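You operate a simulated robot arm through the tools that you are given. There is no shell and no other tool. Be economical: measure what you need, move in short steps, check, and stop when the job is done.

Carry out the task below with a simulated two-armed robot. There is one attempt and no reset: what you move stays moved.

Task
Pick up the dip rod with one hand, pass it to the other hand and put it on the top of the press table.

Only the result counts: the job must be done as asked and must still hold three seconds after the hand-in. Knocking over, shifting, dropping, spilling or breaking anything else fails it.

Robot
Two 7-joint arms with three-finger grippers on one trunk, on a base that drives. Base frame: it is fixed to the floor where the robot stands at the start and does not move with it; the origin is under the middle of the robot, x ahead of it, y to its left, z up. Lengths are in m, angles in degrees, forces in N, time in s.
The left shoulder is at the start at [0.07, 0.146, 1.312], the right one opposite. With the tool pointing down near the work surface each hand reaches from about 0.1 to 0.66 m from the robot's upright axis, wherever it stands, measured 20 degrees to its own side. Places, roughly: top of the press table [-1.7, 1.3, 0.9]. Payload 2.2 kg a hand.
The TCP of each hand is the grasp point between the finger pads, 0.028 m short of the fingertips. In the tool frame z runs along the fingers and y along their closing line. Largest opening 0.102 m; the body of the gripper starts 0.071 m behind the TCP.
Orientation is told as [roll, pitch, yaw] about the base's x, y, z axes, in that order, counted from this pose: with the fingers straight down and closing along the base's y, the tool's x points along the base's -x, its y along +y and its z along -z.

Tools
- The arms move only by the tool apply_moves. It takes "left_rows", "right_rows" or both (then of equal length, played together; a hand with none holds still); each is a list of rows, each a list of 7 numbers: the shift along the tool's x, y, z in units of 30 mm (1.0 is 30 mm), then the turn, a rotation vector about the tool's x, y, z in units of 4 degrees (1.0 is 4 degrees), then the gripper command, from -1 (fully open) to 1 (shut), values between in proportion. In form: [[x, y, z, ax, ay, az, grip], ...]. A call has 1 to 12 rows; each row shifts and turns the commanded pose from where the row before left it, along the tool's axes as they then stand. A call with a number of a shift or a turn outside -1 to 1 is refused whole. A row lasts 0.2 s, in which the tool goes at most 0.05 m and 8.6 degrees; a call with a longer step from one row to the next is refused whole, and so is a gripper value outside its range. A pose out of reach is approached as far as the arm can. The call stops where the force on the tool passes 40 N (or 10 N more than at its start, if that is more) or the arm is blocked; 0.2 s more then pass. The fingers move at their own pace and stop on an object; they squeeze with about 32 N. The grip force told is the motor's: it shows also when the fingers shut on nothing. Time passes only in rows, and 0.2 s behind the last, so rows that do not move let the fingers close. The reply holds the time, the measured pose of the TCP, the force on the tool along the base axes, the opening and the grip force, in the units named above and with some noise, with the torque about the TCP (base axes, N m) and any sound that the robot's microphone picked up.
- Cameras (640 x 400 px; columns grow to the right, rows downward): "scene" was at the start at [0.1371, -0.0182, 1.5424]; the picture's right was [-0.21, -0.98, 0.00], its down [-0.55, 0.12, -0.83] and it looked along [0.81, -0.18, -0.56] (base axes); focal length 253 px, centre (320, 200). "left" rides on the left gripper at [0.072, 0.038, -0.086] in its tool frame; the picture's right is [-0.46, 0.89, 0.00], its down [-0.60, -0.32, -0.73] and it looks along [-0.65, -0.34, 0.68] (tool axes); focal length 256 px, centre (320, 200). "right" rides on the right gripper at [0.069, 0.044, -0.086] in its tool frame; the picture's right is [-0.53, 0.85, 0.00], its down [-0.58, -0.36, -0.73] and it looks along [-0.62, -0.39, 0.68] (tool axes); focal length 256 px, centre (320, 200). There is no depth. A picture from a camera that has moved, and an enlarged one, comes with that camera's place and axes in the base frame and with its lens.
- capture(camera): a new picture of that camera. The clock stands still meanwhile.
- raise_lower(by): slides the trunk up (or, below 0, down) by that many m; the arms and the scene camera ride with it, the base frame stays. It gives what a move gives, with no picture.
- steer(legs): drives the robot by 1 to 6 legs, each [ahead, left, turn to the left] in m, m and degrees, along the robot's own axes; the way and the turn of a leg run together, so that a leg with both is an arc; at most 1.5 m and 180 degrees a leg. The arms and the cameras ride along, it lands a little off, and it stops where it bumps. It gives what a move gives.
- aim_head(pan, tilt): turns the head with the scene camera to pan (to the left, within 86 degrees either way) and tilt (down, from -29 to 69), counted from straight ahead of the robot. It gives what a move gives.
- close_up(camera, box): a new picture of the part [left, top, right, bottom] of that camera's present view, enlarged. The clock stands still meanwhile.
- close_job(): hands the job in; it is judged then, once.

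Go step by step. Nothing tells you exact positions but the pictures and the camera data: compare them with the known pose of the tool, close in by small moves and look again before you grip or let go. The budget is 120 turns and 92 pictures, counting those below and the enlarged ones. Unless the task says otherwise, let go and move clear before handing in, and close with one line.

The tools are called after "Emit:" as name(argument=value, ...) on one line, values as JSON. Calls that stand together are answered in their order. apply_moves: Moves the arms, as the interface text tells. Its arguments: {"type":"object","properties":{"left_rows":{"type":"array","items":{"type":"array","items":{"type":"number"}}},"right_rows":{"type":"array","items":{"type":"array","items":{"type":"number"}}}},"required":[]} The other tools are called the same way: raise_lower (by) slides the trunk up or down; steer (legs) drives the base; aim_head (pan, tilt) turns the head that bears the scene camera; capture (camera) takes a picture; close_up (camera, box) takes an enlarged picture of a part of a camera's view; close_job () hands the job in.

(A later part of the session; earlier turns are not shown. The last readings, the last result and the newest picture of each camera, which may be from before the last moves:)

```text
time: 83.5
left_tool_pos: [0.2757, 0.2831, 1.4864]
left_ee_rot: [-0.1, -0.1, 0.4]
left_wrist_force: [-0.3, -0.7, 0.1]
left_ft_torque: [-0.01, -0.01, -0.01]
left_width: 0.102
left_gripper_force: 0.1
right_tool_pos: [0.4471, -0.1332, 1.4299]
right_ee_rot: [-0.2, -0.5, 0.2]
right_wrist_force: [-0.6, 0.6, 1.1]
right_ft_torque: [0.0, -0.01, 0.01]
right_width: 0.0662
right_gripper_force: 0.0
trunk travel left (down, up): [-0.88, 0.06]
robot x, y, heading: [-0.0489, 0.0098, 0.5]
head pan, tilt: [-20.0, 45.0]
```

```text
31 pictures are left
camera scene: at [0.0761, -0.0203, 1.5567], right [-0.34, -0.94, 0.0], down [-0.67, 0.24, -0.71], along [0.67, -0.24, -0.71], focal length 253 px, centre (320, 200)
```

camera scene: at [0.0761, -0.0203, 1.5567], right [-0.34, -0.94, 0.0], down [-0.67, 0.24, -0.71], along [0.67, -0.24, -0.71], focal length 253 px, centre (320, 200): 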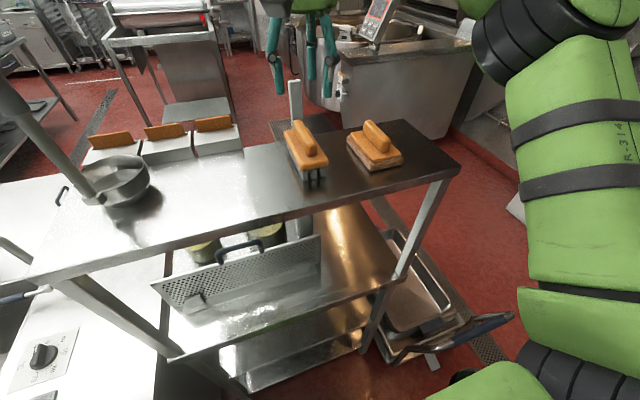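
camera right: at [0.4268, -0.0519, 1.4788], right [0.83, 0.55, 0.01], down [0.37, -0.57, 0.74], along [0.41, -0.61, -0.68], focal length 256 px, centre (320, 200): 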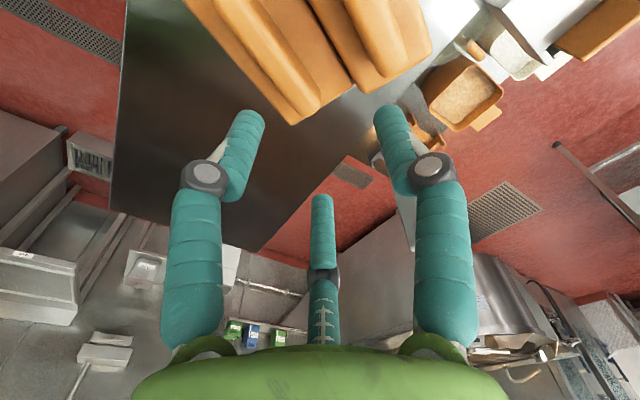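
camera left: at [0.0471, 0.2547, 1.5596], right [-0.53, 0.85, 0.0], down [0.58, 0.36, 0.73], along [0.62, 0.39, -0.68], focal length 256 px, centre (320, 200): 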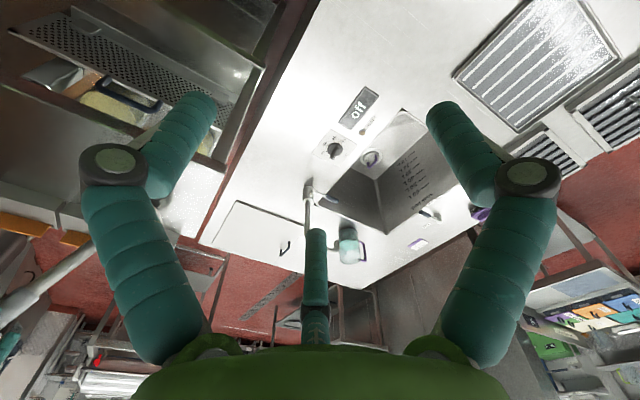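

Brush restored too. I'll verify by reproducing the very first viewpoint: robot at origin, head 0/55, trunk back down.

Emit:
apply_moves(right_rows=[[0.8, -0.5, -0.5, 0, 0, 0, -1], [0.8, -1, -0.3, 0, 0, 0, -1], [0.8, -1, 0, 0, 0, 0, -1], [0.8, -1, 0, 0, 0, 0, -1], [0, -1, 0, 0, 0, 0, -1], [0, -1, 0, 0, 0, 0, -1], [0, -1, 0, 0, 0, 0, -1]])

Emit:
steer(legs=[[0.05, -0.005, -0.3]])

Emit:
raise_lower(by=-0.03)

Emit:
aim_head(pan=0, tilt=55)

Emit:
capture(camera="scene")

```text
time: 85.1
left_tool_pos: [0.276, 0.2823, 1.4867]
left_ee_rot: [0.0, 0.0, 0.4]
left_wrist_force: [-0.6, -0.2, 0.1]
left_ft_torque: [0.07, -0.01, -0.02]
left_width: 0.1021
left_gripper_force: 0.1
right_tool_pos: [0.3513, -0.3292, 1.4541]
right_ee_rot: [0.1, -0.4, 0.1]
right_wrist_force: [-0.1, 0.1, 0.4]
right_ft_torque: [0.03, -0.02, -0.03]
right_width: 0.1017
right_gripper_force: 0.0
trunk travel left (down, up): [-0.88, 0.06]
robot x, y, heading: [-0.0496, 0.0055, 0.2]
head pan, tilt: [-20.0, 45.0]
```

```text
time: 86.1
left_tool_pos: [0.3139, 0.2781, 1.4901]
left_ee_rot: [-0.1, -0.7, 0.1]
left_wrist_force: [-1.2, 0.5, 1.1]
left_ft_torque: [-0.06, -0.18, -0.01]
left_width: 0.1018
left_gripper_force: 0.1
right_tool_pos: [0.3883, -0.3324, 1.4596]
right_ee_rot: [-0.2, -1.0, -0.1]
right_wrist_force: [-1.9, 0.7, 1.3]
right_ft_torque: [-0.02, -0.19, -0.04]
right_width: 0.1019
right_gripper_force: 0.1
trunk travel left (down, up): [-0.88, 0.06]
robot x, y, heading: [-0.0018, 0.0035, -0.1]
head pan, tilt: [-20.0, 45.0]
```

```text
time: 86.8
left_tool_pos: [0.3241, 0.2782, 1.4584]
left_ee_rot: [0.0, -0.2, 0.1]
left_wrist_force: [0.1, 0.3, 0.3]
left_ft_torque: [-0.01, -0.02, -0.02]
left_width: 0.102
left_gripper_force: 0.1
right_tool_pos: [0.3964, -0.3324, 1.426]
right_ee_rot: [-0.1, -0.6, -0.1]
right_wrist_force: [-0.7, 0.2, -0.2]
right_ft_torque: [-0.01, -0.05, -0.01]
right_width: 0.1018
right_gripper_force: 0.0
trunk travel left (down, up): [-0.85, 0.09]
robot x, y, heading: [-0.0049, 0.0003, 0.3]
head pan, tilt: [-20.0, 45.0]
```

```text
time: 87.6
left_tool_pos: [0.3291, 0.276, 1.4571]
left_ee_rot: [-0.1, 0.0, 0.2]
left_wrist_force: [0.0, 0.5, 0.3]
left_ft_torque: [0.01, 0.02, -0.01]
left_width: 0.102
left_gripper_force: 0.0
right_tool_pos: [0.4018, -0.3337, 1.425]
right_ee_rot: [0.0, -0.4, -0.2]
right_wrist_force: [0.3, -0.2, 0.6]
right_ft_torque: [0.03, 0.01, -0.01]
right_width: 0.1019
right_gripper_force: 0.0
trunk travel left (down, up): [-0.85, 0.09]
robot x, y, heading: [0.0008, 0.003, 0.1]
head pan, tilt: [0.0, 55.0]
```

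```text
30 pictures are left
camera scene: at [0.1235, 0.001, 1.5132], right [0.0, -1.0, 0.0], down [-0.82, 0.0, -0.57], along [0.57, 0.0, -0.82], focal length 253 px, centre (320, 200)
```

scene: 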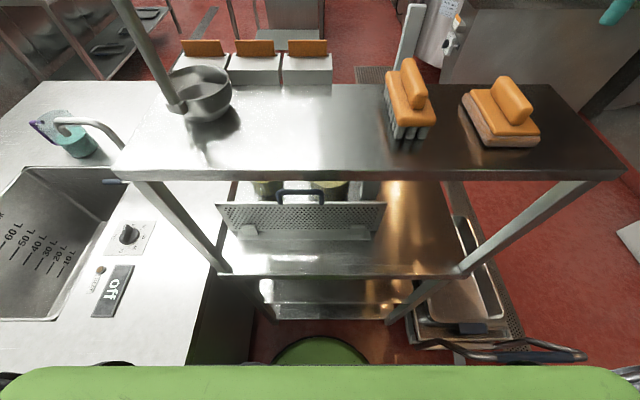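

The brushes are back within about 1 cm of their original image positions. Next is the dipper, which needs to turn about −147° and shift about (−0.055, −0.067). I'll raise the trunk and yaw the left hand +76° to start.

Emit:
raise_lower(by=0.05)

Emit:
apply_moves(left_rows=[[0, 0, 0, 0, 0, -1, -1], [0, 0, 0, 0, 0, -1, -1], [0, 0, 0, 0, 0, -1, -1], [0, 0, 0, 0, 0, -1, -1], [0, 0, 0, 0, 0, -1, -1], [0, 0, 0, 0, 0, -1, -1], [0, 0, 0, 0, 0, -1, -1], [0, 0, 0, 0, 0, -1, -1], [0, 0, 0, 0, 0, -1, -1], [0, 0, 0, 0, 0, -1, -1]])

Emit:
apply_moves(left_rows=[[0, 0, 0, 0, 0, -1, -1], [0, 0, 0, 0, 0, -1, -1], [0, 0, 0, 0, 0, -1, -1], [0, 0, 0, 0, 0, -1, -1], [0, 0, 0, 0, 0, -1, -1], [0, 0, 0, 0, 0, -1, -1], [0, 0, 0, 0, 0, -1, -1], [0, 0, 0, 0, 0, -1, -1], [0, 0, 0, 0, 0, -1, -1]])

```text
time: 88.6
left_tool_pos: [0.3284, 0.277, 1.5073]
left_ee_rot: [0.0, 0.0, 0.0]
left_wrist_force: [-0.3, 0.1, 0.0]
left_ft_torque: [0.01, -0.01, -0.03]
left_width: 0.102
left_gripper_force: 0.1
right_tool_pos: [0.4002, -0.333, 1.4754]
right_ee_rot: [-0.2, -0.4, -0.1]
right_wrist_force: [0.3, 0.2, 0.4]
right_ft_torque: [0.03, 0.01, 0.0]
right_width: 0.102
right_gripper_force: 0.0
trunk travel left (down, up): [-0.9, 0.04]
robot x, y, heading: [-0.0024, -0.0001, 0.1]
head pan, tilt: [0.0, 55.0]
```

```text
time: 90.8
left_tool_pos: [0.3286, 0.2769, 1.5067]
left_ee_rot: [-0.1, -0.1, 40.2]
left_wrist_force: [0.5, 0.0, -0.2]
left_ft_torque: [0.01, 0.01, -0.03]
left_width: 0.1019
left_gripper_force: 0.2
right_tool_pos: [0.3987, -0.3333, 1.4758]
right_ee_rot: [-0.1, -0.4, -0.1]
right_wrist_force: [-0.5, 0.8, -0.8]
right_ft_torque: [0.04, 0.0, 0.04]
right_width: 0.1017
right_gripper_force: 0.1
trunk travel left (down, up): [-0.9, 0.04]
robot x, y, heading: [0.002, -0.0014, 0.1]
head pan, tilt: [0.0, 55.0]
```

```text
time: 92.8
left_tool_pos: [0.3286, 0.2782, 1.5074]
left_ee_rot: [0.0, 0.0, 76.2]
left_wrist_force: [-0.8, 0.5, -0.3]
left_ft_torque: [0.01, -0.03, 0.0]
left_width: 0.1021
left_gripper_force: 0.0
right_tool_pos: [0.4007, -0.3335, 1.4752]
right_ee_rot: [-0.1, -0.4, -0.1]
right_wrist_force: [0.0, 0.5, 0.0]
right_ft_torque: [0.01, -0.01, 0.0]
right_width: 0.1016
right_gripper_force: 0.1
trunk travel left (down, up): [-0.9, 0.04]
robot x, y, heading: [0.0036, -0.0023, -0.1]
head pan, tilt: [0.0, 55.0]
```

Emit:
apply_moves(left_rows=[[-0.29, -0.93, 0, 0, 0, 0, -1], [-0.29, -0.93, 0, 0, 0, 0, -1], [-0.29, -0.93, 0, 0, 0, 0, -1], [-0.29, -0.93, 0, 0, 0, 0, -1]])

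Emit:
aim_head(pan=35, tilt=30)

Emit:
capture(camera="scene")

```text
time: 93.8
left_tool_pos: [0.4452, 0.2852, 1.5079]
left_ee_rot: [0.1, -0.1, 76.0]
left_wrist_force: [0.1, 0.1, -0.3]
left_ft_torque: [-0.01, 0.03, -0.02]
left_width: 0.1023
left_gripper_force: 0.1
right_tool_pos: [0.4028, -0.335, 1.4734]
right_ee_rot: [0.0, -0.3, 0.0]
right_wrist_force: [0.4, -0.5, 0.6]
right_ft_torque: [0.02, 0.02, 0.01]
right_width: 0.1019
right_gripper_force: 0.0
trunk travel left (down, up): [-0.9, 0.04]
robot x, y, heading: [-0.0019, 0.001, -0.0]
head pan, tilt: [0.0, 55.0]
```

```text
time: 94.8
left_tool_pos: [0.4411, 0.2853, 1.5092]
left_ee_rot: [-0.1, 0.0, 76.1]
left_wrist_force: [-0.1, 0.6, -0.3]
left_ft_torque: [0.04, 0.01, -0.01]
left_width: 0.102
left_gripper_force: 0.0
right_tool_pos: [0.4003, -0.3338, 1.4766]
right_ee_rot: [-0.1, -0.5, -0.1]
right_wrist_force: [-0.8, -0.7, 0.6]
right_ft_torque: [-0.01, -0.02, -0.02]
right_width: 0.102
right_gripper_force: 0.0
trunk travel left (down, up): [-0.9, 0.04]
robot x, y, heading: [-0.0027, 0.0002, 0.0]
head pan, tilt: [35.0, 30.0]
```

```text
29 pictures are left
camera scene: at [0.1242, 0.053, 1.5992], right [0.57, -0.82, 0.0], down [-0.41, -0.29, -0.87], along [0.71, 0.5, -0.5], focal length 253 px, centre (320, 200)
```

scene: 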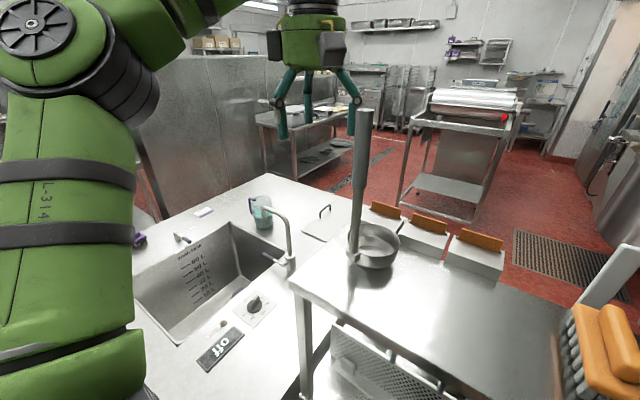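

Handle position confirmed. The left hand slides in around it, then closes.

Emit:
apply_moves(left_rows=[[0.8, 0, 0.3, 0, 0, 0, -1], [0.8, 0, 0, 0, 0, 0, -1], [0.8, 0, 0, 0, 0, 0, -1], [0.68, 0, 0, 0, 0, 0, -1], [0, 0, 0, 0, 0, 0, -1], [0, 0, 0, 0, 0, 0, 0.2], [0, 0, 0, 0, 0, 0, 1], [0, 0, 0, 0, 0, 0, 1], [0, 0, 0, 0, 0, 0, 1]])

Emit:
capture(camera="scene")

```text
time: 96.8
left_tool_pos: [0.4227, 0.1941, 1.4976]
left_ee_rot: [0.0, 0.0, 76.0]
left_wrist_force: [-0.3, 0.1, -1.0]
left_ft_torque: [0.01, 0.06, -0.01]
left_width: 0.0212
left_gripper_force: 31.1
right_tool_pos: [0.3994, -0.3332, 1.4753]
right_ee_rot: [-0.2, -0.4, -0.1]
right_wrist_force: [0.7, -0.3, -0.4]
right_ft_torque: [-0.03, 0.0, 0.02]
right_width: 0.102
right_gripper_force: 0.1
trunk travel left (down, up): [-0.9, 0.04]
robot x, y, heading: [0.0007, -0.0006, -0.1]
head pan, tilt: [35.0, 30.0]
```

```text
28 pictures are left
camera scene: at [0.1246, 0.0531, 1.5992], right [0.57, -0.82, 0.0], down [-0.41, -0.29, -0.87], along [0.71, 0.5, -0.5], focal length 253 px, centre (320, 200)
```

scene: 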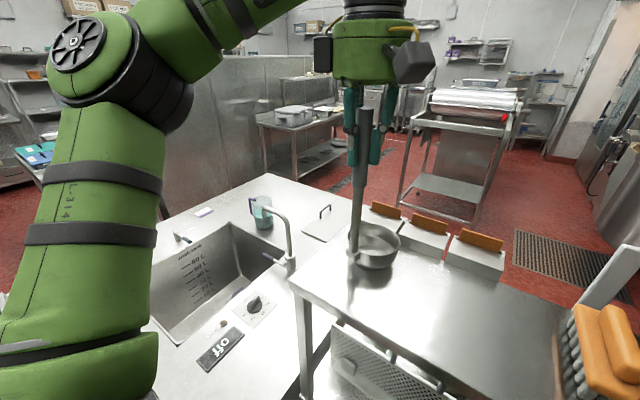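

The handle is held. I'll lift it 2 cm with the trunk and rotate it in place.

Emit:
raise_lower(by=0.02)

Emit:
apply_moves(left_rows=[[0, 0, 0, 0, 0, 1, 1], [0, 0, 0, 0, 0, 1, 1], [0, 0, 0, 0, 0, 1, 1], [0, 0, 0, 0, 0, 1, 1], [0, 0, 0, 0, 0, 1, 1], [0, 0, 0, 0, 0, 1, 1], [0, 0, 0, 0, 0, 1, 1], [0, 0, 0, 0, 0, 1, 1], [0, 0, 0, 0, 0, 1, 1], [0, 0, 0, 0, 0, 1, 1], [0, 0, 0, 0, 0, 1, 1], [0, 0, 0, 0, 0, 1, 1]])

Emit:
apply_moves(left_rows=[[0, 0, 0, 0, 0, 1, 1], [0, 0, 0, 0, 0, 1, 1], [0, 0, 0, 0, 0, 1, 1], [0, 0, 0, 0, 0, 1, 1], [0, 0, 0, 0, 0, 1, 1], [0, 0, 0, 0, 0, 1, 1], [0, 0, 0, 0, 0, 1, 1], [0, 0, 0, 0, 0, 1, 1], [0, 0, 0, 0, 0, 1, 1], [0, 0, 0, 0, 0, 1, 1], [0, 0, 0, 0, 0, 1, 1], [0, 0, 0, 0, 0, 1, 1]])

Emit:
capture(camera="scene")

```text
time: 97.4
left_tool_pos: [0.422, 0.1947, 1.5178]
left_ee_rot: [-0.1, 0.1, 76.2]
left_wrist_force: [0.4, 0.5, -2.8]
left_ft_torque: [0.02, 0.07, 0.01]
left_width: 0.0211
left_gripper_force: 31.9
right_tool_pos: [0.3996, -0.333, 1.4946]
right_ee_rot: [-0.1, -0.4, 0.0]
right_wrist_force: [-0.8, -0.3, 0.3]
right_ft_torque: [0.03, 0.0, -0.02]
right_width: 0.1021
right_gripper_force: 0.0
trunk travel left (down, up): [-0.92, 0.02]
robot x, y, heading: [-0.0, 0.0042, 0.0]
head pan, tilt: [35.0, 30.0]
```

```text
time: 100.0
left_tool_pos: [0.4235, 0.1932, 1.5176]
left_ee_rot: [0.0, 0.0, 28.0]
left_wrist_force: [0.7, -0.3, -2.5]
left_ft_torque: [0.07, 0.02, 0.0]
left_width: 0.0212
left_gripper_force: 32.3
right_tool_pos: [0.3998, -0.3331, 1.4962]
right_ee_rot: [-0.1, -0.4, -0.1]
right_wrist_force: [0.1, -0.5, -1.1]
right_ft_torque: [0.0, 0.01, -0.04]
right_width: 0.1018
right_gripper_force: 0.1
trunk travel left (down, up): [-0.92, 0.02]
robot x, y, heading: [-0.0027, 0.0005, 0.2]
head pan, tilt: [35.0, 30.0]
```

```text
time: 102.6
left_tool_pos: [0.4243, 0.1931, 1.5169]
left_ee_rot: [0.1, 0.0, -20.0]
left_wrist_force: [0.2, 0.1, -1.9]
left_ft_torque: [0.07, -0.04, 0.04]
left_width: 0.0214
left_gripper_force: 31.7
right_tool_pos: [0.3994, -0.3327, 1.495]
right_ee_rot: [-0.2, -0.4, -0.1]
right_wrist_force: [-0.8, -0.1, 0.0]
right_ft_torque: [0.0, -0.05, -0.01]
right_width: 0.1017
right_gripper_force: 0.1
trunk travel left (down, up): [-0.92, 0.02]
robot x, y, heading: [-0.0023, -0.0012, -0.1]
head pan, tilt: [35.0, 30.0]
```

```text
27 pictures are left
camera scene: at [0.1249, 0.0531, 1.6192], right [0.57, -0.82, 0.0], down [-0.41, -0.29, -0.87], along [0.71, 0.5, -0.5], focal length 253 px, centre (320, 200)
```

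scene: 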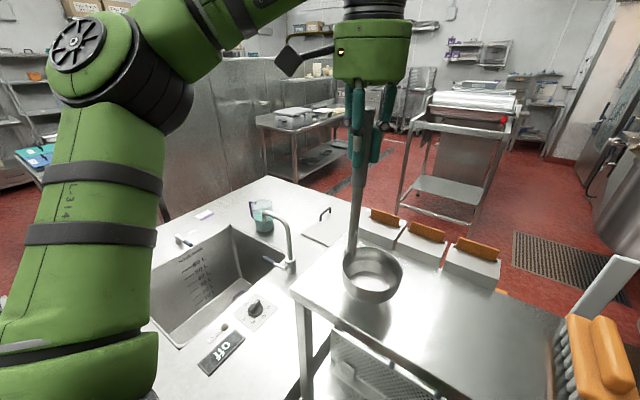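

Emit:
apply_moves(left_rows=[[0, 0, 0, 0, 0, 1, 1], [0, 0, 0, 0, 0, 1, 1], [0, 0, 0, 0, 0, 1, 1], [0, 0, 0, 0, 0, 1, 1], [0, 0, 0, 0, 0, 1, 1], [0, 0, 0, 0, 0, 1, 1], [0, 0, 0, 0, 0, 1, 1], [0, 0, 0, 0, 0, 1, 1], [0, 0, 0, 0, 0, 1, 1], [0, 0, 0, 0, 0, 1, 1], [0, 0, 0, 0, 0, 1, 1], [0, 0, 0, 0, 0, 1, 1]])

Emit:
apply_moves(left_rows=[[0, 0, 0, 0, 0, 1, 1], [0, 0, 0, 0, 0, 1, 1], [0, 0, 0, 0, 0, 1, 1], [-0.96, 0.26, 0, 0, 0, 0, 1], [-0.96, 0.26, 0, 0, 0, 0, 1], [-0.96, 0.26, 0, 0, 0, 0, 1], [0, 0, 0, 0, 0, 0, 1]])

Emit:
raise_lower(by=-0.017)

Emit:
aim_head(pan=0, tilt=55)

Emit:
capture(camera="scene")

```text
time: 105.2
left_tool_pos: [0.4236, 0.1935, 1.5176]
left_ee_rot: [0.1, -0.1, -68.1]
left_wrist_force: [0.0, -0.6, -1.8]
left_ft_torque: [0.01, -0.07, 0.02]
left_width: 0.0212
left_gripper_force: 32.0
right_tool_pos: [0.4004, -0.3334, 1.4959]
right_ee_rot: [-0.2, -0.4, -0.1]
right_wrist_force: [0.2, -0.2, 0.0]
right_ft_torque: [0.01, -0.04, 0.0]
right_width: 0.1021
right_gripper_force: 0.1
trunk travel left (down, up): [-0.92, 0.02]
robot x, y, heading: [0.0007, 0.0013, -0.2]
head pan, tilt: [35.0, 30.0]
```

```text
time: 106.8
left_tool_pos: [0.4615, 0.1134, 1.5166]
left_ee_rot: [0.1, -0.1, -79.9]
left_wrist_force: [-0.2, 0.0, -2.6]
left_ft_torque: [0.02, -0.11, 0.01]
left_width: 0.0211
left_gripper_force: 32.1
right_tool_pos: [0.4006, -0.3327, 1.497]
right_ee_rot: [-0.1, -0.4, 0.0]
right_wrist_force: [-0.1, -0.5, -0.2]
right_ft_torque: [-0.02, -0.04, 0.03]
right_width: 0.102
right_gripper_force: 0.0
trunk travel left (down, up): [-0.92, 0.02]
robot x, y, heading: [-0.0005, 0.0014, -0.0]
head pan, tilt: [35.0, 30.0]
```

```text
time: 107.5
left_tool_pos: [0.4624, 0.1125, 1.4995]
left_ee_rot: [-0.1, 0.1, -79.9]
left_wrist_force: [-0.2, -0.6, -1.7]
left_ft_torque: [0.02, -0.06, 0.04]
left_width: 0.0213
left_gripper_force: 31.6
right_tool_pos: [0.4002, -0.3337, 1.4777]
right_ee_rot: [0.0, -0.5, -0.1]
right_wrist_force: [-0.4, 0.7, -0.5]
right_ft_torque: [-0.01, -0.01, -0.03]
right_width: 0.102
right_gripper_force: 0.0
trunk travel left (down, up): [-0.903, 0.037]
robot x, y, heading: [0.0006, 0.0001, 0.1]
head pan, tilt: [35.0, 30.0]
```

```text
time: 108.5
left_tool_pos: [0.462, 0.1124, 1.4998]
left_ee_rot: [0.0, 0.1, -79.9]
left_wrist_force: [0.4, 0.6, -1.4]
left_ft_torque: [0.04, -0.08, -0.01]
left_width: 0.0214
left_gripper_force: 31.8
right_tool_pos: [0.4003, -0.3343, 1.4777]
right_ee_rot: [-0.1, -0.3, -0.1]
right_wrist_force: [0.0, 0.4, 1.6]
right_ft_torque: [0.0, -0.03, -0.01]
right_width: 0.1021
right_gripper_force: 0.1
trunk travel left (down, up): [-0.903, 0.037]
robot x, y, heading: [-0.0004, 0.0042, 0.0]
head pan, tilt: [0.0, 55.0]
```

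```text
26 pictures are left
camera scene: at [0.1228, 0.0013, 1.5663], right [0.0, -1.0, 0.0], down [-0.82, 0.0, -0.57], along [0.57, 0.0, -0.82], focal length 253 px, centre (320, 200)
```

scene: 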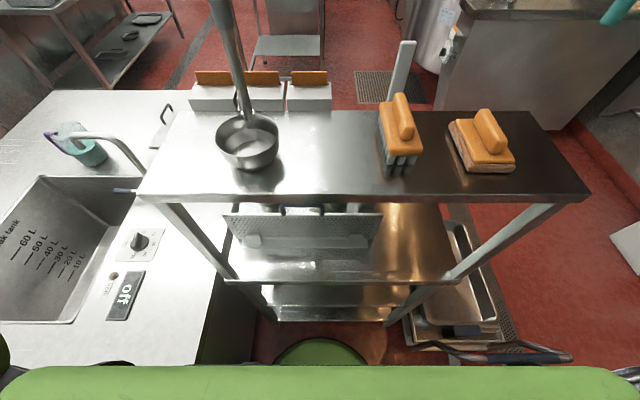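

The dipper is back in its original pose. I'll let it down, release, and withdraw the left hand sideways.

Emit:
raise_lower(by=-0.003)

Emit:
apply_moves(left_rows=[[0, 0, 0, 0, 0, 0, -1], [0, 0, 0, 0, 0, 0, -1], [0, 0, 0, 0, 0, 0, -1], [0.5, 0, 0, 0, 0, 0, -1], [1, 0, 0, 0, 0, 0, -1], [1, 0, 0, 0, 0, 0, -1], [1, 0, 0, 0, 0, 0, -1], [1, 0, 0, 0, 0, 0, -1], [1, 0, 0, 0, 0, 0, -1]])

Emit:
apply_moves(left_rows=[[0, -1, 0, 0, 0, -1, -1], [0, -1, 0, 0, 0, -1, -1], [0, -1, 0, 0, 0, -1, -1], [0, -1, 0, 0, 0, -1, -1], [0, 0, 0, 0, 0, -1, -1], [0, 0, 0, 0, 0, -1, -1], [0, 0, 0, 0, 0, -1, -1], [0, 0, 0, 0, 0, -1, -1], [0, 0, 0, 0, 0, -1, -1], [0, 0, 0, 0, 0, -1, -1], [0, 0, 0, 0, 0, -1, -1], [0, 0, 0, 0, 0, -1, -1]])

Emit:
raise_lower(by=-0.05)

Emit:
capture(camera="scene")

```text
time: 109.0
left_tool_pos: [0.4623, 0.1127, 1.4984]
left_ee_rot: [0.2, -0.1, -79.9]
left_wrist_force: [2.2, 1.3, 7.1]
left_ft_torque: [-0.02, 0.1, -0.05]
left_width: 0.021
left_gripper_force: 31.4
right_tool_pos: [0.3993, -0.3334, 1.4764]
right_ee_rot: [-0.1, -0.4, -0.1]
right_wrist_force: [0.2, -0.2, 0.0]
right_ft_torque: [-0.02, 0.0, 0.02]
right_width: 0.1019
right_gripper_force: 0.1
trunk travel left (down, up): [-0.9, 0.04]
robot x, y, heading: [-0.0043, 0.0016, -0.0]
head pan, tilt: [0.0, 55.0]
```

```text
time: 111.0
left_tool_pos: [0.4288, 0.2787, 1.4942]
left_ee_rot: [0.1, -0.1, -79.9]
left_wrist_force: [0.4, 0.1, -0.1]
left_ft_torque: [-0.03, 0.01, -0.01]
left_width: 0.1018
left_gripper_force: 0.1
right_tool_pos: [0.3982, -0.3313, 1.4758]
right_ee_rot: [-0.2, -0.6, -0.1]
right_wrist_force: [0.0, 0.8, 0.5]
right_ft_torque: [-0.04, -0.03, -0.02]
right_width: 0.1018
right_gripper_force: 0.1
trunk travel left (down, up): [-0.9, 0.04]
robot x, y, heading: [0.0008, 0.0047, 0.2]
head pan, tilt: [0.0, 55.0]
```

```text
time: 113.6
left_tool_pos: [0.318, 0.2429, 1.4967]
left_ee_rot: [0.0, 0.0, -31.8]
left_wrist_force: [0.4, 0.4, -0.1]
left_ft_torque: [0.0, 0.01, 0.04]
left_width: 0.1019
left_gripper_force: 0.0
right_tool_pos: [0.3998, -0.3339, 1.4766]
right_ee_rot: [-0.1, -0.4, -0.1]
right_wrist_force: [0.0, -0.4, 0.8]
right_ft_torque: [0.0, 0.04, 0.01]
right_width: 0.1022
right_gripper_force: 0.0
trunk travel left (down, up): [-0.9, 0.04]
robot x, y, heading: [-0.0005, -0.0036, -0.1]
head pan, tilt: [0.0, 55.0]
```

```text
time: 114.5
left_tool_pos: [0.3176, 0.241, 1.4464]
left_ee_rot: [0.0, -0.2, -31.9]
left_wrist_force: [-0.5, 1.2, -0.4]
left_ft_torque: [-0.03, 0.01, 0.01]
left_width: 0.1019
left_gripper_force: 0.1
right_tool_pos: [0.3997, -0.3335, 1.426]
right_ee_rot: [-0.1, -0.4, -0.1]
right_wrist_force: [0.8, -0.8, 0.0]
right_ft_torque: [-0.02, -0.01, 0.04]
right_width: 0.1021
right_gripper_force: 0.1
trunk travel left (down, up): [-0.85, 0.09]
robot x, y, heading: [-0.001, 0.0005, 0.2]
head pan, tilt: [0.0, 55.0]
```

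```text
25 pictures are left
camera scene: at [0.1225, 0.0011, 1.5132], right [0.0, -1.0, 0.0], down [-0.82, 0.0, -0.57], along [0.57, 0.0, -0.82], focal length 253 px, centre (320, 200)
```

scene: 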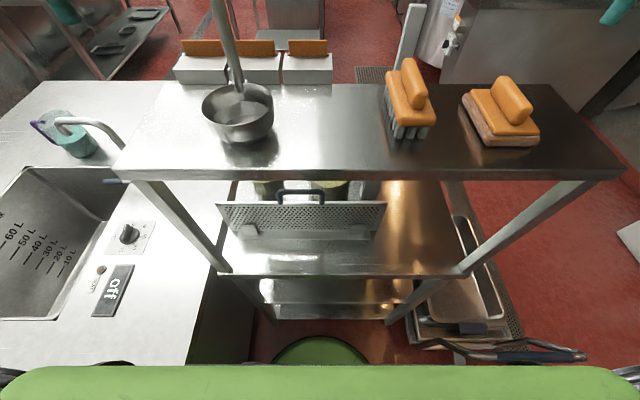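

Everything matches the initial picture now. Next is the real target, the bar with its top at about (0.598, −0.15, 1.363). I'll bring the right hand near its top, staying above the brushes.

Emit:
apply_moves(right_rows=[[-0.85, 1, 0, 0, 0, 0, -1], [-0.85, 1, 0, 0, 0, 0, -1], [-0.85, 1, 0, 0, 0, 0, -1], [-0.85, 1, 0, 0, 0, 0, -1], [-0.85, 1, 0, 0, 0, 0, -1], [-0.85, 1, 0, 0, 0, 0, -1]])

Emit:
capture(camera="right")

Emit:
close_up(camera="scene", box=[340, 0, 500, 100])

```text
time: 115.9
left_tool_pos: [0.3178, 0.2487, 1.4443]
left_ee_rot: [-0.3, -0.2, -31.8]
left_wrist_force: [0.0, 1.2, -0.4]
left_ft_torque: [-0.07, 0.0, 0.0]
left_width: 0.102
left_gripper_force: 0.0
right_tool_pos: [0.5498, -0.1462, 1.4253]
right_ee_rot: [0.0, -0.5, 0.3]
right_wrist_force: [0.8, -0.7, -0.1]
right_ft_torque: [0.09, 0.05, -0.01]
right_width: 0.1022
right_gripper_force: 0.1
right hand out of reach, approached as far as the arm can: row 6
trunk travel left (down, up): [-0.85, 0.09]
robot x, y, heading: [0.0001, 0.0014, -0.0]
head pan, tilt: [0.0, 55.0]
```

```text
24 pictures are left
camera right: at [0.4826, -0.104, 1.5096], right [0.53, 0.85, 0.0], down [0.57, -0.36, 0.74], along [0.63, -0.39, -0.68], focal length 256 px, centre (320, 200)
```

right: 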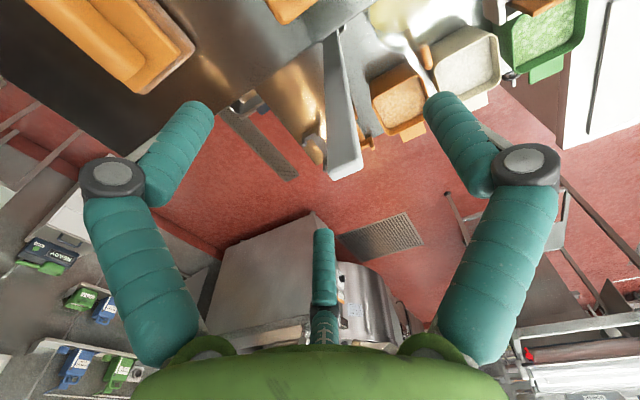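

```text
4.00 times, centred on (420, 50) of scene
camera zoom: at [0.1231, 0.0082, 1.5131], right [0.0, -1.0, 0.01], down [-0.82, 0.0, -0.57], along [0.57, 0.0, -0.82], focal length 1010 px, centre (-80, 800)
```

zoom: 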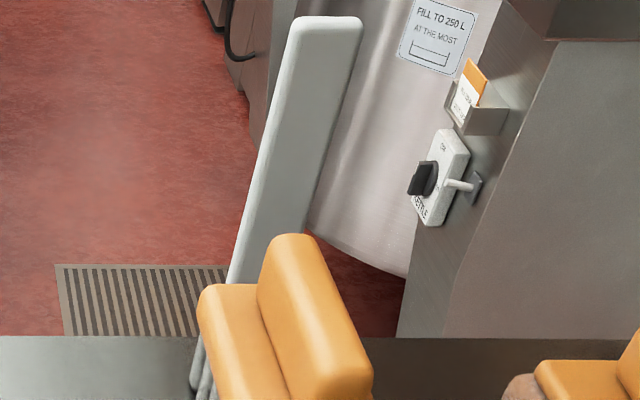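

I'll raise the trunk for better reach, then bring the hand down and forward to just over the bar's top.

Emit:
raise_lower(by=0.09)

Emit:
apply_moves(right_rows=[[0, -0.3, 1, 0, 0, 0, -1], [0, 0, 1, 0, 0, 0, -1], [0, 0, 1, 0, 0, 0, -1], [-0.5, 0, 0.6, 0, 0, 0, -1], [-0.7, 0, 0, 0, 0, 0, -1], [-0.5, 0, 0, 0, 0, 0, -1]])

Emit:
capture(camera="right")

Emit:
close_up(camera="scene", box=[320, 0, 520, 125])

```text
time: 117.2
left_tool_pos: [0.3185, 0.242, 1.5361]
left_ee_rot: [0.0, -0.1, -32.0]
left_wrist_force: [-0.2, -0.4, -0.7]
left_ft_torque: [-0.01, -0.02, 0.02]
left_width: 0.102
left_gripper_force: 0.0
right_tool_pos: [0.5516, -0.1544, 1.5144]
right_ee_rot: [-0.2, -0.6, -0.1]
right_wrist_force: [0.0, 0.1, -0.6]
right_ft_torque: [-0.01, -0.01, 0.01]
right_width: 0.1021
right_gripper_force: 0.1
trunk travel left (down, up): [-0.94, 0.0]
robot x, y, heading: [-0.0025, 0.0002, 0.1]
head pan, tilt: [0.0, 55.0]
```

```text
time: 118.6
left_tool_pos: [0.3183, 0.244, 1.5351]
left_ee_rot: [-0.1, -0.1, -32.0]
left_wrist_force: [0.1, 0.5, 0.3]
left_ft_torque: [0.01, -0.02, 0.01]
left_width: 0.1021
left_gripper_force: 0.0
right_tool_pos: [0.604, -0.1598, 1.4048]
right_ee_rot: [-0.1, -0.5, -0.2]
right_wrist_force: [0.2, -0.1, 0.2]
right_ft_torque: [-0.02, 0.01, 0.0]
right_width: 0.102
right_gripper_force: 0.0
trunk travel left (down, up): [-0.94, 0.0]
robot x, y, heading: [-0.0016, 0.0017, 0.1]
head pan, tilt: [0.0, 55.0]
```

```text
22 pictures are left
camera right: at [0.5362, -0.1182, 1.4904], right [0.54, 0.84, 0.0], down [0.57, -0.36, 0.74], along [0.62, -0.39, -0.68], focal length 256 px, centre (320, 200)
```

right: 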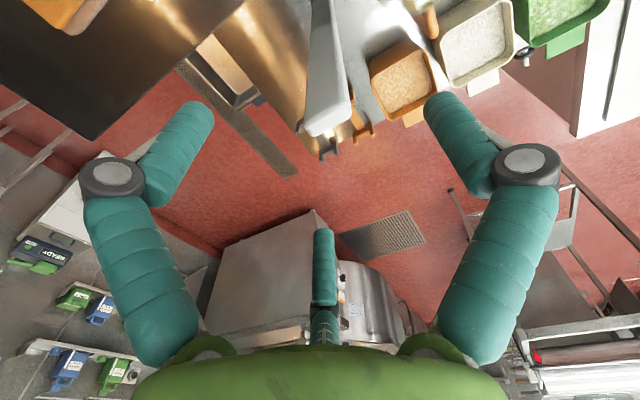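

```text
3.20 times, centred on (420, 62) of scene
camera zoom: at [0.1239, 0.0032, 1.6031], right [0.0, -1.0, 0.0], down [-0.82, 0.0, -0.57], along [0.57, 0.0, -0.82], focal length 808 px, centre (0, 640)
```

zoom: 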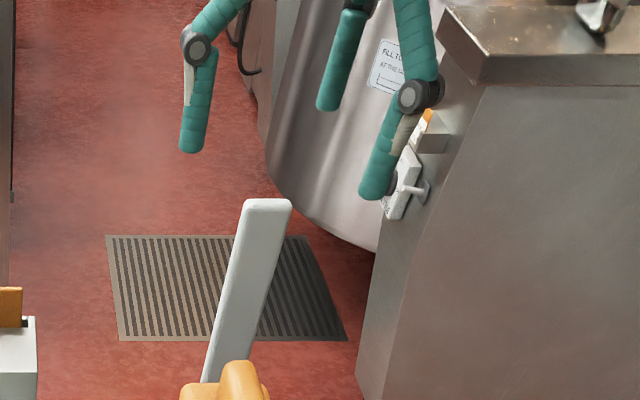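

The bar top is at (0.606, −0.156, 1.359), centred between the fingers. I'll descend, then close.

Emit:
apply_moves(right_rows=[[-0.06, 0.1, 0.8, 0, 0, 0, -1], [0, 0, 0.8, 0, 0, 0, -1], [0, 0, 0.8, 0, 0, 0, -1], [0, 0, 0.6, 0, 0, 0, -1], [0, 0, 0, 0, 0, 0, -1], [0, 0, 0, 0, 0, 0, 0], [0, 0, 0, 0, 0, 0, 1], [0, 0, 0, 0, 0, 0, 1], [0, 0, 0, 0, 0, 0, 1]])

```text
time: 120.6
left_tool_pos: [0.3183, 0.2424, 1.5367]
left_ee_rot: [0.0, -0.1, -31.9]
left_wrist_force: [0.2, 0.1, 0.3]
left_ft_torque: [0.01, -0.01, 0.04]
left_width: 0.1021
left_gripper_force: 0.1
right_tool_pos: [0.6061, -0.1625, 1.3165]
right_ee_rot: [0.0, -0.6, -0.2]
right_wrist_force: [0.3, 0.0, 1.2]
right_ft_torque: [-0.07, -0.03, -0.04]
right_width: 0.0148
right_gripper_force: 32.6
trunk travel left (down, up): [-0.94, 0.0]
robot x, y, heading: [-0.0002, -0.0028, 0.1]
head pan, tilt: [0.0, 55.0]
```

Gripped at 15 mm width. Testing a gentle lift.

Emit:
apply_moves(right_rows=[[0, 0, -0.4, 0, 0, 0, 1], [0, 0, -0.5, 0, 0, 0, 1], [0, 0, -0.5, 0, 0, 0, 1]])

Emit:
capture(camera="scene")

```text
time: 121.4
left_tool_pos: [0.3174, 0.2425, 1.5364]
left_ee_rot: [0.0, -0.1, -31.8]
left_wrist_force: [-0.4, -0.2, 0.0]
left_ft_torque: [-0.02, -0.02, -0.02]
left_width: 0.1024
left_gripper_force: 0.0
right_tool_pos: [0.6067, -0.1584, 1.3602]
right_ee_rot: [0.0, -0.5, 0.0]
right_wrist_force: [0.8, 0.4, -1.4]
right_ft_torque: [-0.01, 0.01, -0.02]
right_width: 0.015
right_gripper_force: 32.3
trunk travel left (down, up): [-0.94, 0.0]
robot x, y, heading: [-0.0023, -0.0007, -0.1]
head pan, tilt: [0.0, 55.0]
```

```text
20 pictures are left
camera scene: at [0.1225, 0.0016, 1.6032], right [0.0, -1.0, 0.0], down [-0.82, 0.0, -0.57], along [0.57, 0.0, -0.82], focal length 253 px, centre (320, 200)
```

scene: 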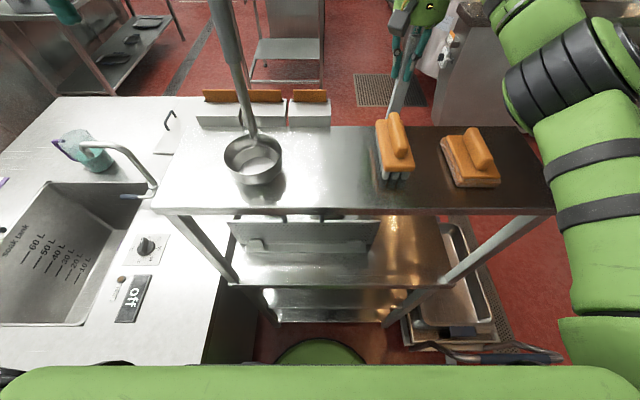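

The bar lifts freely, so it is the loose rod. I'll keep lifting straight to draw it out of the tube.

Emit:
apply_moves(right_rows=[[0, 0, -0.7, 0, 0, 0, 1], [0, 0, -0.7, 0, 0, 0, 1], [0, 0, -0.7, 0, 0, 0, 1], [0, 0, -0.6, 0, 0, 0, 1]])

```text
time: 122.4
left_tool_pos: [0.3177, 0.242, 1.5363]
left_ee_rot: [0.0, -0.1, -32.0]
left_wrist_force: [0.3, 0.9, -0.7]
left_ft_torque: [-0.05, 0.0, -0.03]
left_width: 0.102
left_gripper_force: 0.1
right_tool_pos: [0.599, -0.1618, 1.4318]
right_ee_rot: [-0.1, -0.6, -0.1]
right_wrist_force: [0.4, -1.4, -1.9]
right_ft_torque: [-0.02, -0.01, 0.0]
right_width: 0.0151
right_gripper_force: 32.3
right hand out of reach, approached as far as the arm can: row 4
trunk travel left (down, up): [-0.94, 0.0]
robot x, y, heading: [-0.0006, -0.0, 0.1]
head pan, tilt: [0.0, 55.0]
```

The arm is at its reach limit before the rod surely clears the tube. I'll set it back, release, drive 5 cm closer, and regrip.

Emit:
apply_moves(right_rows=[[0, 0, 0.8, 0, 0, 0, 1], [0, 0, 0.8, 0, 0, 0, 1], [0, 0, 0.8, 0, 0, 0, 1], [0, 0, 0.8, 0, 0, 0, 1], [0, 0, 0.55, 0, 0, 0, 1], [0, 0, 0, 0, 0, 0, 1], [0, 0, 0, 0, 0, 0, -1], [0, 0, 0, 0, 0, 0, -1], [0, 0, 0, 0, 0, 0, -1], [0, 0, -1, 0, 0, 0, -1], [0, 0, -1, 0, 0, 0, -1], [0, 0, -0.9, 0, 0, 0, -1]])

Emit:
steer(legs=[[0.05, 0, 0]])

Emit:
capture(camera="scene")

```text
time: 125.0
left_tool_pos: [0.3168, 0.243, 1.5366]
left_ee_rot: [-0.1, -0.1, -32.0]
left_wrist_force: [-0.1, 0.6, 0.0]
left_ft_torque: [0.0, 0.01, 0.02]
left_width: 0.1021
left_gripper_force: 0.1
right_tool_pos: [0.6147, -0.1691, 1.3956]
right_ee_rot: [0.0, -0.6, -0.1]
right_wrist_force: [0.6, -0.5, -0.7]
right_ft_torque: [-0.01, 0.01, -0.02]
right_width: 0.102
right_gripper_force: 0.1
right hand out of reach, approached as far as the arm can: row 1, 2, 3, 4, 5, 10, 11, 12
trunk travel left (down, up): [-0.94, 0.0]
robot x, y, heading: [0.0014, -0.0016, -0.0]
head pan, tilt: [0.0, 55.0]
```

```text
time: 125.9
left_tool_pos: [0.3544, 0.2413, 1.5402]
left_ee_rot: [0.5, -0.6, -31.9]
left_wrist_force: [-2.4, 0.2, 0.3]
left_ft_torque: [0.0, -0.18, 0.02]
left_width: 0.1018
left_gripper_force: 0.1
right_tool_pos: [0.6524, -0.1727, 1.4022]
right_ee_rot: [-0.1, -1.1, -0.2]
right_wrist_force: [-1.4, -0.4, 0.8]
right_ft_torque: [-0.03, -0.14, 0.0]
right_width: 0.1021
right_gripper_force: 0.0
trunk travel left (down, up): [-0.94, 0.0]
robot x, y, heading: [0.0502, 0.0018, -0.2]
head pan, tilt: [0.0, 55.0]
```

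```text
19 pictures are left
camera scene: at [0.1578, 0.0008, 1.6044], right [0.0, -1.0, 0.0], down [-0.81, 0.0, -0.58], along [0.58, 0.0, -0.81], focal length 253 px, centre (320, 200)
```

scene: 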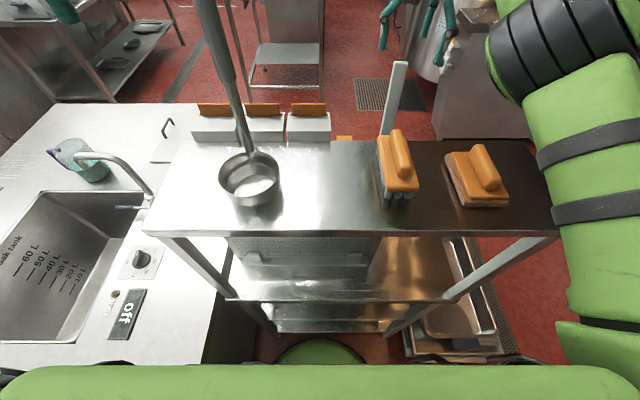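

Emit:
apply_moves(right_rows=[[0.6, 0.2, -0.3, 0, 0, 0, -1], [0, 0, 0, 0, 0, 0, -1]])

Emit:
capture(camera="right")

Emit:
close_up(camera="scene", box=[320, 0, 520, 125])

```text
time: 126.5
left_tool_pos: [0.364, 0.2401, 1.5384]
left_ee_rot: [0.1, -0.2, -32.0]
left_wrist_force: [-0.6, -0.5, -0.1]
left_ft_torque: [0.03, -0.01, 0.03]
left_width: 0.102
left_gripper_force: 0.0
right_tool_pos: [0.6427, -0.1656, 1.4063]
right_ee_rot: [0.0, -0.6, -0.2]
right_wrist_force: [-1.8, 0.4, 0.6]
right_ft_torque: [-0.01, -0.06, 0.01]
right_width: 0.1019
right_gripper_force: 0.1
trunk travel left (down, up): [-0.94, 0.0]
robot x, y, heading: [0.045, -0.0014, -0.1]
head pan, tilt: [0.0, 55.0]
```

```text
18 pictures are left
camera right: at [0.5748, -0.123, 1.49], right [0.54, 0.84, 0.01], down [0.57, -0.37, 0.74], along [0.62, -0.39, -0.68], focal length 256 px, centre (320, 200)
```

right: 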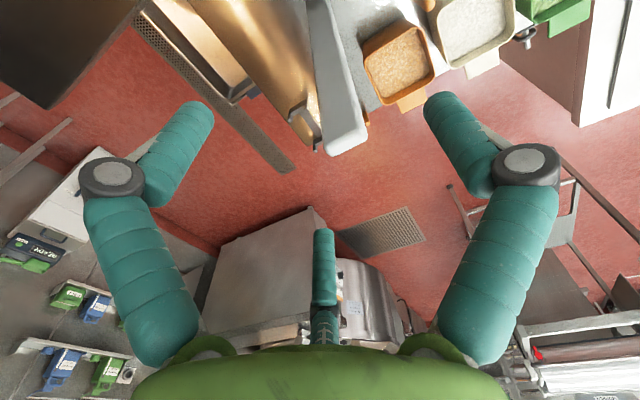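

```text
3.20 times, centred on (420, 62) of scene
camera zoom: at [0.1689, 0.0003, 1.6035], right [0.0, -1.0, 0.0], down [-0.82, 0.0, -0.58], along [0.58, 0.0, -0.82], focal length 808 px, centre (0, 640)
```

zoom: 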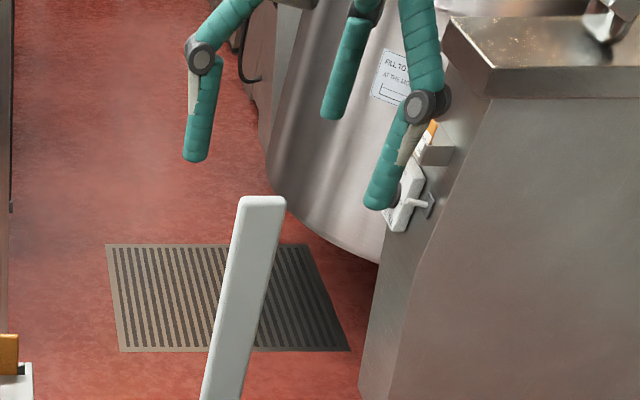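

The rod is back in its tube but leaning forward, with its top at (0.658, −0.157, 1.362). I'll align with it and regrip.

Emit:
apply_moves(right_rows=[[-0.3, 0.27, 0.3, 0, 0, 0, -1], [0, 0, 0.9, 0, 0, 0, -1], [0, 0, 0.9, 0, 0, 0, -1], [0, 0, 0.8, 0, 0, 0, -1], [0, 0, 0, 0, 0, 0, -1], [0, 0, 0, 0, 0, 0, 0], [0, 0, 0, 0, 0, 0, 1], [0, 0, 0, 0, 0, 0, 1], [0, 0, 0, 0, 0, 0, 1]])

```text
time: 128.5
left_tool_pos: [0.3643, 0.2413, 1.5369]
left_ee_rot: [0.1, -0.2, -32.0]
left_wrist_force: [0.8, -0.4, 0.9]
left_ft_torque: [-0.01, -0.05, -0.01]
left_width: 0.102
left_gripper_force: 0.1
right_tool_pos: [0.6537, -0.159, 1.3175]
right_ee_rot: [-0.1, -0.4, -0.2]
right_wrist_force: [-5.3, -1.2, 1.3]
right_ft_torque: [-0.22, 1.79, 0.13]
right_width: 0.0219
right_gripper_force: 32.6
trunk travel left (down, up): [-0.94, 0.0]
robot x, y, heading: [0.0514, -0.001, 0.3]
head pan, tilt: [0.0, 55.0]
```

The grip width and torque look off, so I'll check the view before lifting.

Emit:
close_up(camera="right", box=[200, 0, 440, 150])

Emit:
capture(camera="scene")

```text
2.67 times, centred on (320, 75) of right
camera zoom: at [0.5846, -0.1154, 1.4023], right [0.54, 0.84, 0.0], down [0.57, -0.36, 0.74], along [0.62, -0.39, -0.68], focal length 683 px, centre (320, 533)
```

zoom: 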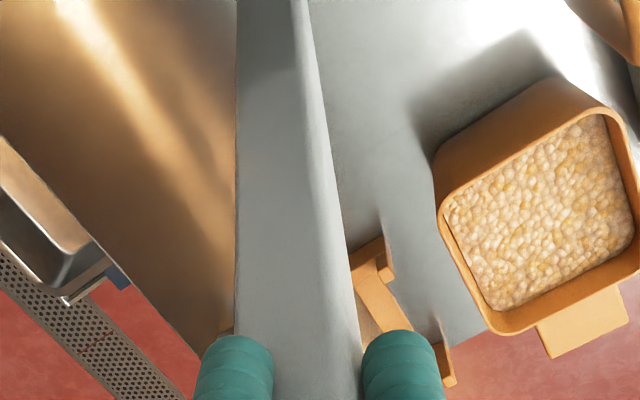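

```text
15 pictures are left
camera scene: at [0.17, 0.0009, 1.6034], right [0.0, -1.0, 0.0], down [-0.82, 0.0, -0.57], along [0.57, 0.0, -0.82], focal length 253 px, centre (320, 200)
```

scene: 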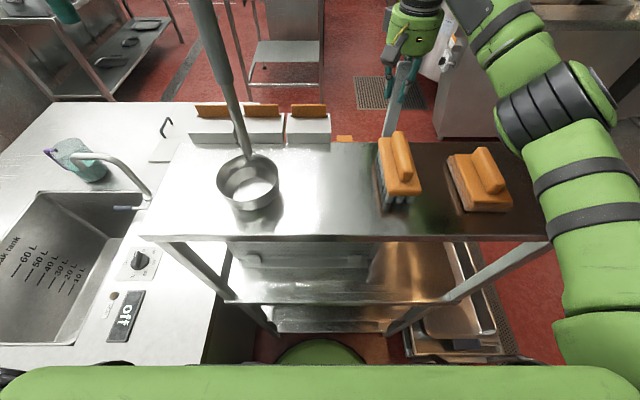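

Emit:
apply_moves(right_rows=[[0, 0, -0.4, 0, 0, 0, 1], [0, 0, -0.5, 0, 0, 0, 1], [0, 0, -0.5, 0, 0, 0, 1]])

```text
time: 129.3
left_tool_pos: [0.3652, 0.2414, 1.5373]
left_ee_rot: [0.1, -0.2, -32.0]
left_wrist_force: [-0.7, 0.4, -0.4]
left_ft_torque: [0.02, -0.01, -0.01]
left_width: 0.1019
left_gripper_force: 0.1
right_tool_pos: [0.6533, -0.1587, 1.362]
right_ee_rot: [-0.2, -0.7, -0.2]
right_wrist_force: [-4.6, -0.4, -1.3]
right_ft_torque: [-0.04, 1.22, 0.06]
right_width: 0.0213
right_gripper_force: 31.9
trunk travel left (down, up): [-0.94, 0.0]
robot x, y, heading: [0.0506, 0.0038, -0.0]
head pan, tilt: [0.0, 55.0]
```

The rod is binding against the tube's rim because I'm too far forward. I'll ease back toward the tube's axis and watch the force.

Emit:
apply_moves(right_rows=[[0.5, 0, 0, 0, 0, 0, 1], [0.5, 0, 0, 0, 0, 0, 1]])

```text
time: 129.9
left_tool_pos: [0.3652, 0.2404, 1.5371]
left_ee_rot: [0.1, -0.2, -31.9]
left_wrist_force: [-1.0, 0.1, -0.3]
left_ft_torque: [-0.02, -0.02, 0.04]
left_width: 0.102
left_gripper_force: 0.1
right_tool_pos: [0.6203, -0.1587, 1.3601]
right_ee_rot: [0.0, -0.7, 0.0]
right_wrist_force: [-1.1, 1.1, -0.6]
right_ft_torque: [0.5, 0.48, -0.05]
right_width: 0.0168
right_gripper_force: 32.0
trunk travel left (down, up): [-0.94, 0.0]
robot x, y, heading: [0.0499, -0.0029, 0.1]
head pan, tilt: [0.0, 55.0]
```

Emit:
apply_moves(right_rows=[[0.4, 0.0, -0.3, 0, 0, 0, 1], [0, 0, -0.7, 0, 0, 0, 1], [0, 0, -0.7, 0, 0, 0, 1]])

```text
time: 130.7
left_tool_pos: [0.3674, 0.2429, 1.5366]
left_ee_rot: [0.1, -0.3, -32.0]
left_wrist_force: [0.9, 0.6, -0.1]
left_ft_torque: [-0.04, 0.0, -0.03]
left_width: 0.102
left_gripper_force: 0.1
right_tool_pos: [0.613, -0.1563, 1.4109]
right_ee_rot: [-0.2, -0.7, -0.3]
right_wrist_force: [-1.5, -0.1, -3.0]
right_ft_torque: [-0.11, 0.66, 0.02]
right_width: 0.015
right_gripper_force: 32.1
trunk travel left (down, up): [-0.94, 0.0]
robot x, y, heading: [0.0469, 0.0017, -0.2]
head pan, tilt: [0.0, 55.0]
```

Emit:
apply_moves(right_rows=[[0.15, 0, -0.7, 0, 0, 0, 1], [0, 0, -0.7, 0, 0, 0, 1], [0, 0, -0.7, 0, 0, 0, 1], [0, 0, -0.7, 0, 0, 0, 1], [0, 0, -0.6, 0, 0, 0, 1]])

Emit:
capture(camera="right")

```text
time: 131.9
left_tool_pos: [0.3656, 0.2449, 1.5361]
left_ee_rot: [0.0, -0.3, -32.0]
left_wrist_force: [-0.4, 0.0, -1.3]
left_ft_torque: [0.01, -0.03, 0.02]
left_width: 0.1021
left_gripper_force: 0.1
right_tool_pos: [0.602, -0.1532, 1.5117]
right_ee_rot: [-0.1, -0.9, 0.2]
right_wrist_force: [-0.3, 1.5, -1.8]
right_ft_torque: [-0.04, 0.01, 0.02]
right_width: 0.0148
right_gripper_force: 32.6
right hand out of reach, approached as far as the arm can: row 5
trunk travel left (down, up): [-0.94, 0.0]
robot x, y, heading: [0.0508, -0.0032, -0.2]
head pan, tilt: [0.0, 55.0]
```

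```text
14 pictures are left
camera right: at [0.5335, -0.1099, 1.5961], right [0.53, 0.85, 0.01], down [0.57, -0.36, 0.74], along [0.63, -0.39, -0.67], focal length 256 px, centre (320, 200)
```

right: 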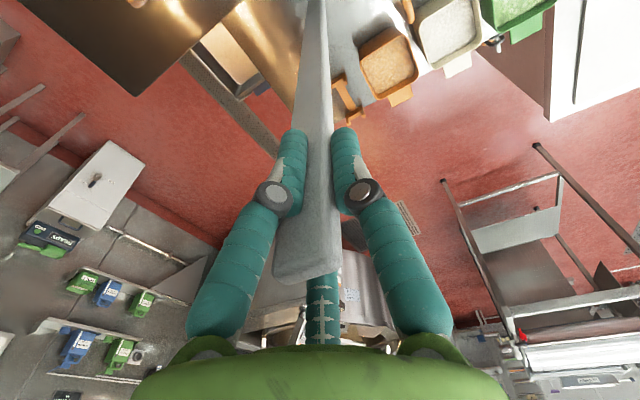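

The rod hangs free of the tube. I'll tilt it forward so its lower end swings up behind the shelf, watching for slip.

Emit:
apply_moves(right_rows=[[0, 0, 0, 0, -1, 0, 1], [0, 0, 0, 0, -1, 0, 1], [0, 0, 0, 0, -1, 0, 1], [0, 0, 0, 0, -1, 0, 1], [0, 0, 0, 0, -1, 0, 1], [0, 0, 0, 0, -1, 0, 1], [0, 0, 0, 0, -1, 0, 1], [0, 0, 0, 0, -1, 0, 1]])

Emit:
capture(camera="scene")

```text
time: 133.7
left_tool_pos: [0.3667, 0.2401, 1.5382]
left_ee_rot: [0.1, -0.1, -32.0]
left_wrist_force: [0.6, -0.3, 1.0]
left_ft_torque: [0.0, 0.0, 0.0]
left_width: 0.1022
left_gripper_force: 0.0
right_tool_pos: [0.6029, -0.1571, 1.5096]
right_ee_rot: [0.0, -32.5, -0.2]
right_wrist_force: [0.6, 0.2, -2.0]
right_ft_torque: [-0.04, 0.19, -0.01]
right_width: 0.0149
right_gripper_force: 32.2
trunk travel left (down, up): [-0.94, 0.0]
robot x, y, heading: [0.0493, -0.0006, 0.2]
head pan, tilt: [0.0, 55.0]
```

```text
13 pictures are left
camera scene: at [0.1724, -0.0002, 1.6032], right [0.0, -1.0, 0.0], down [-0.82, 0.0, -0.57], along [0.57, 0.0, -0.82], focal length 253 px, centre (320, 200)
```

scene: 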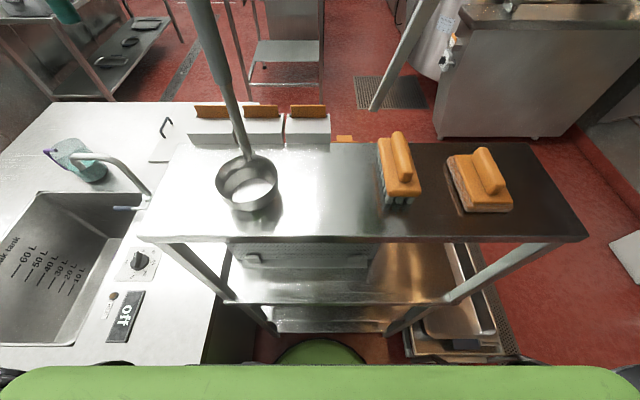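

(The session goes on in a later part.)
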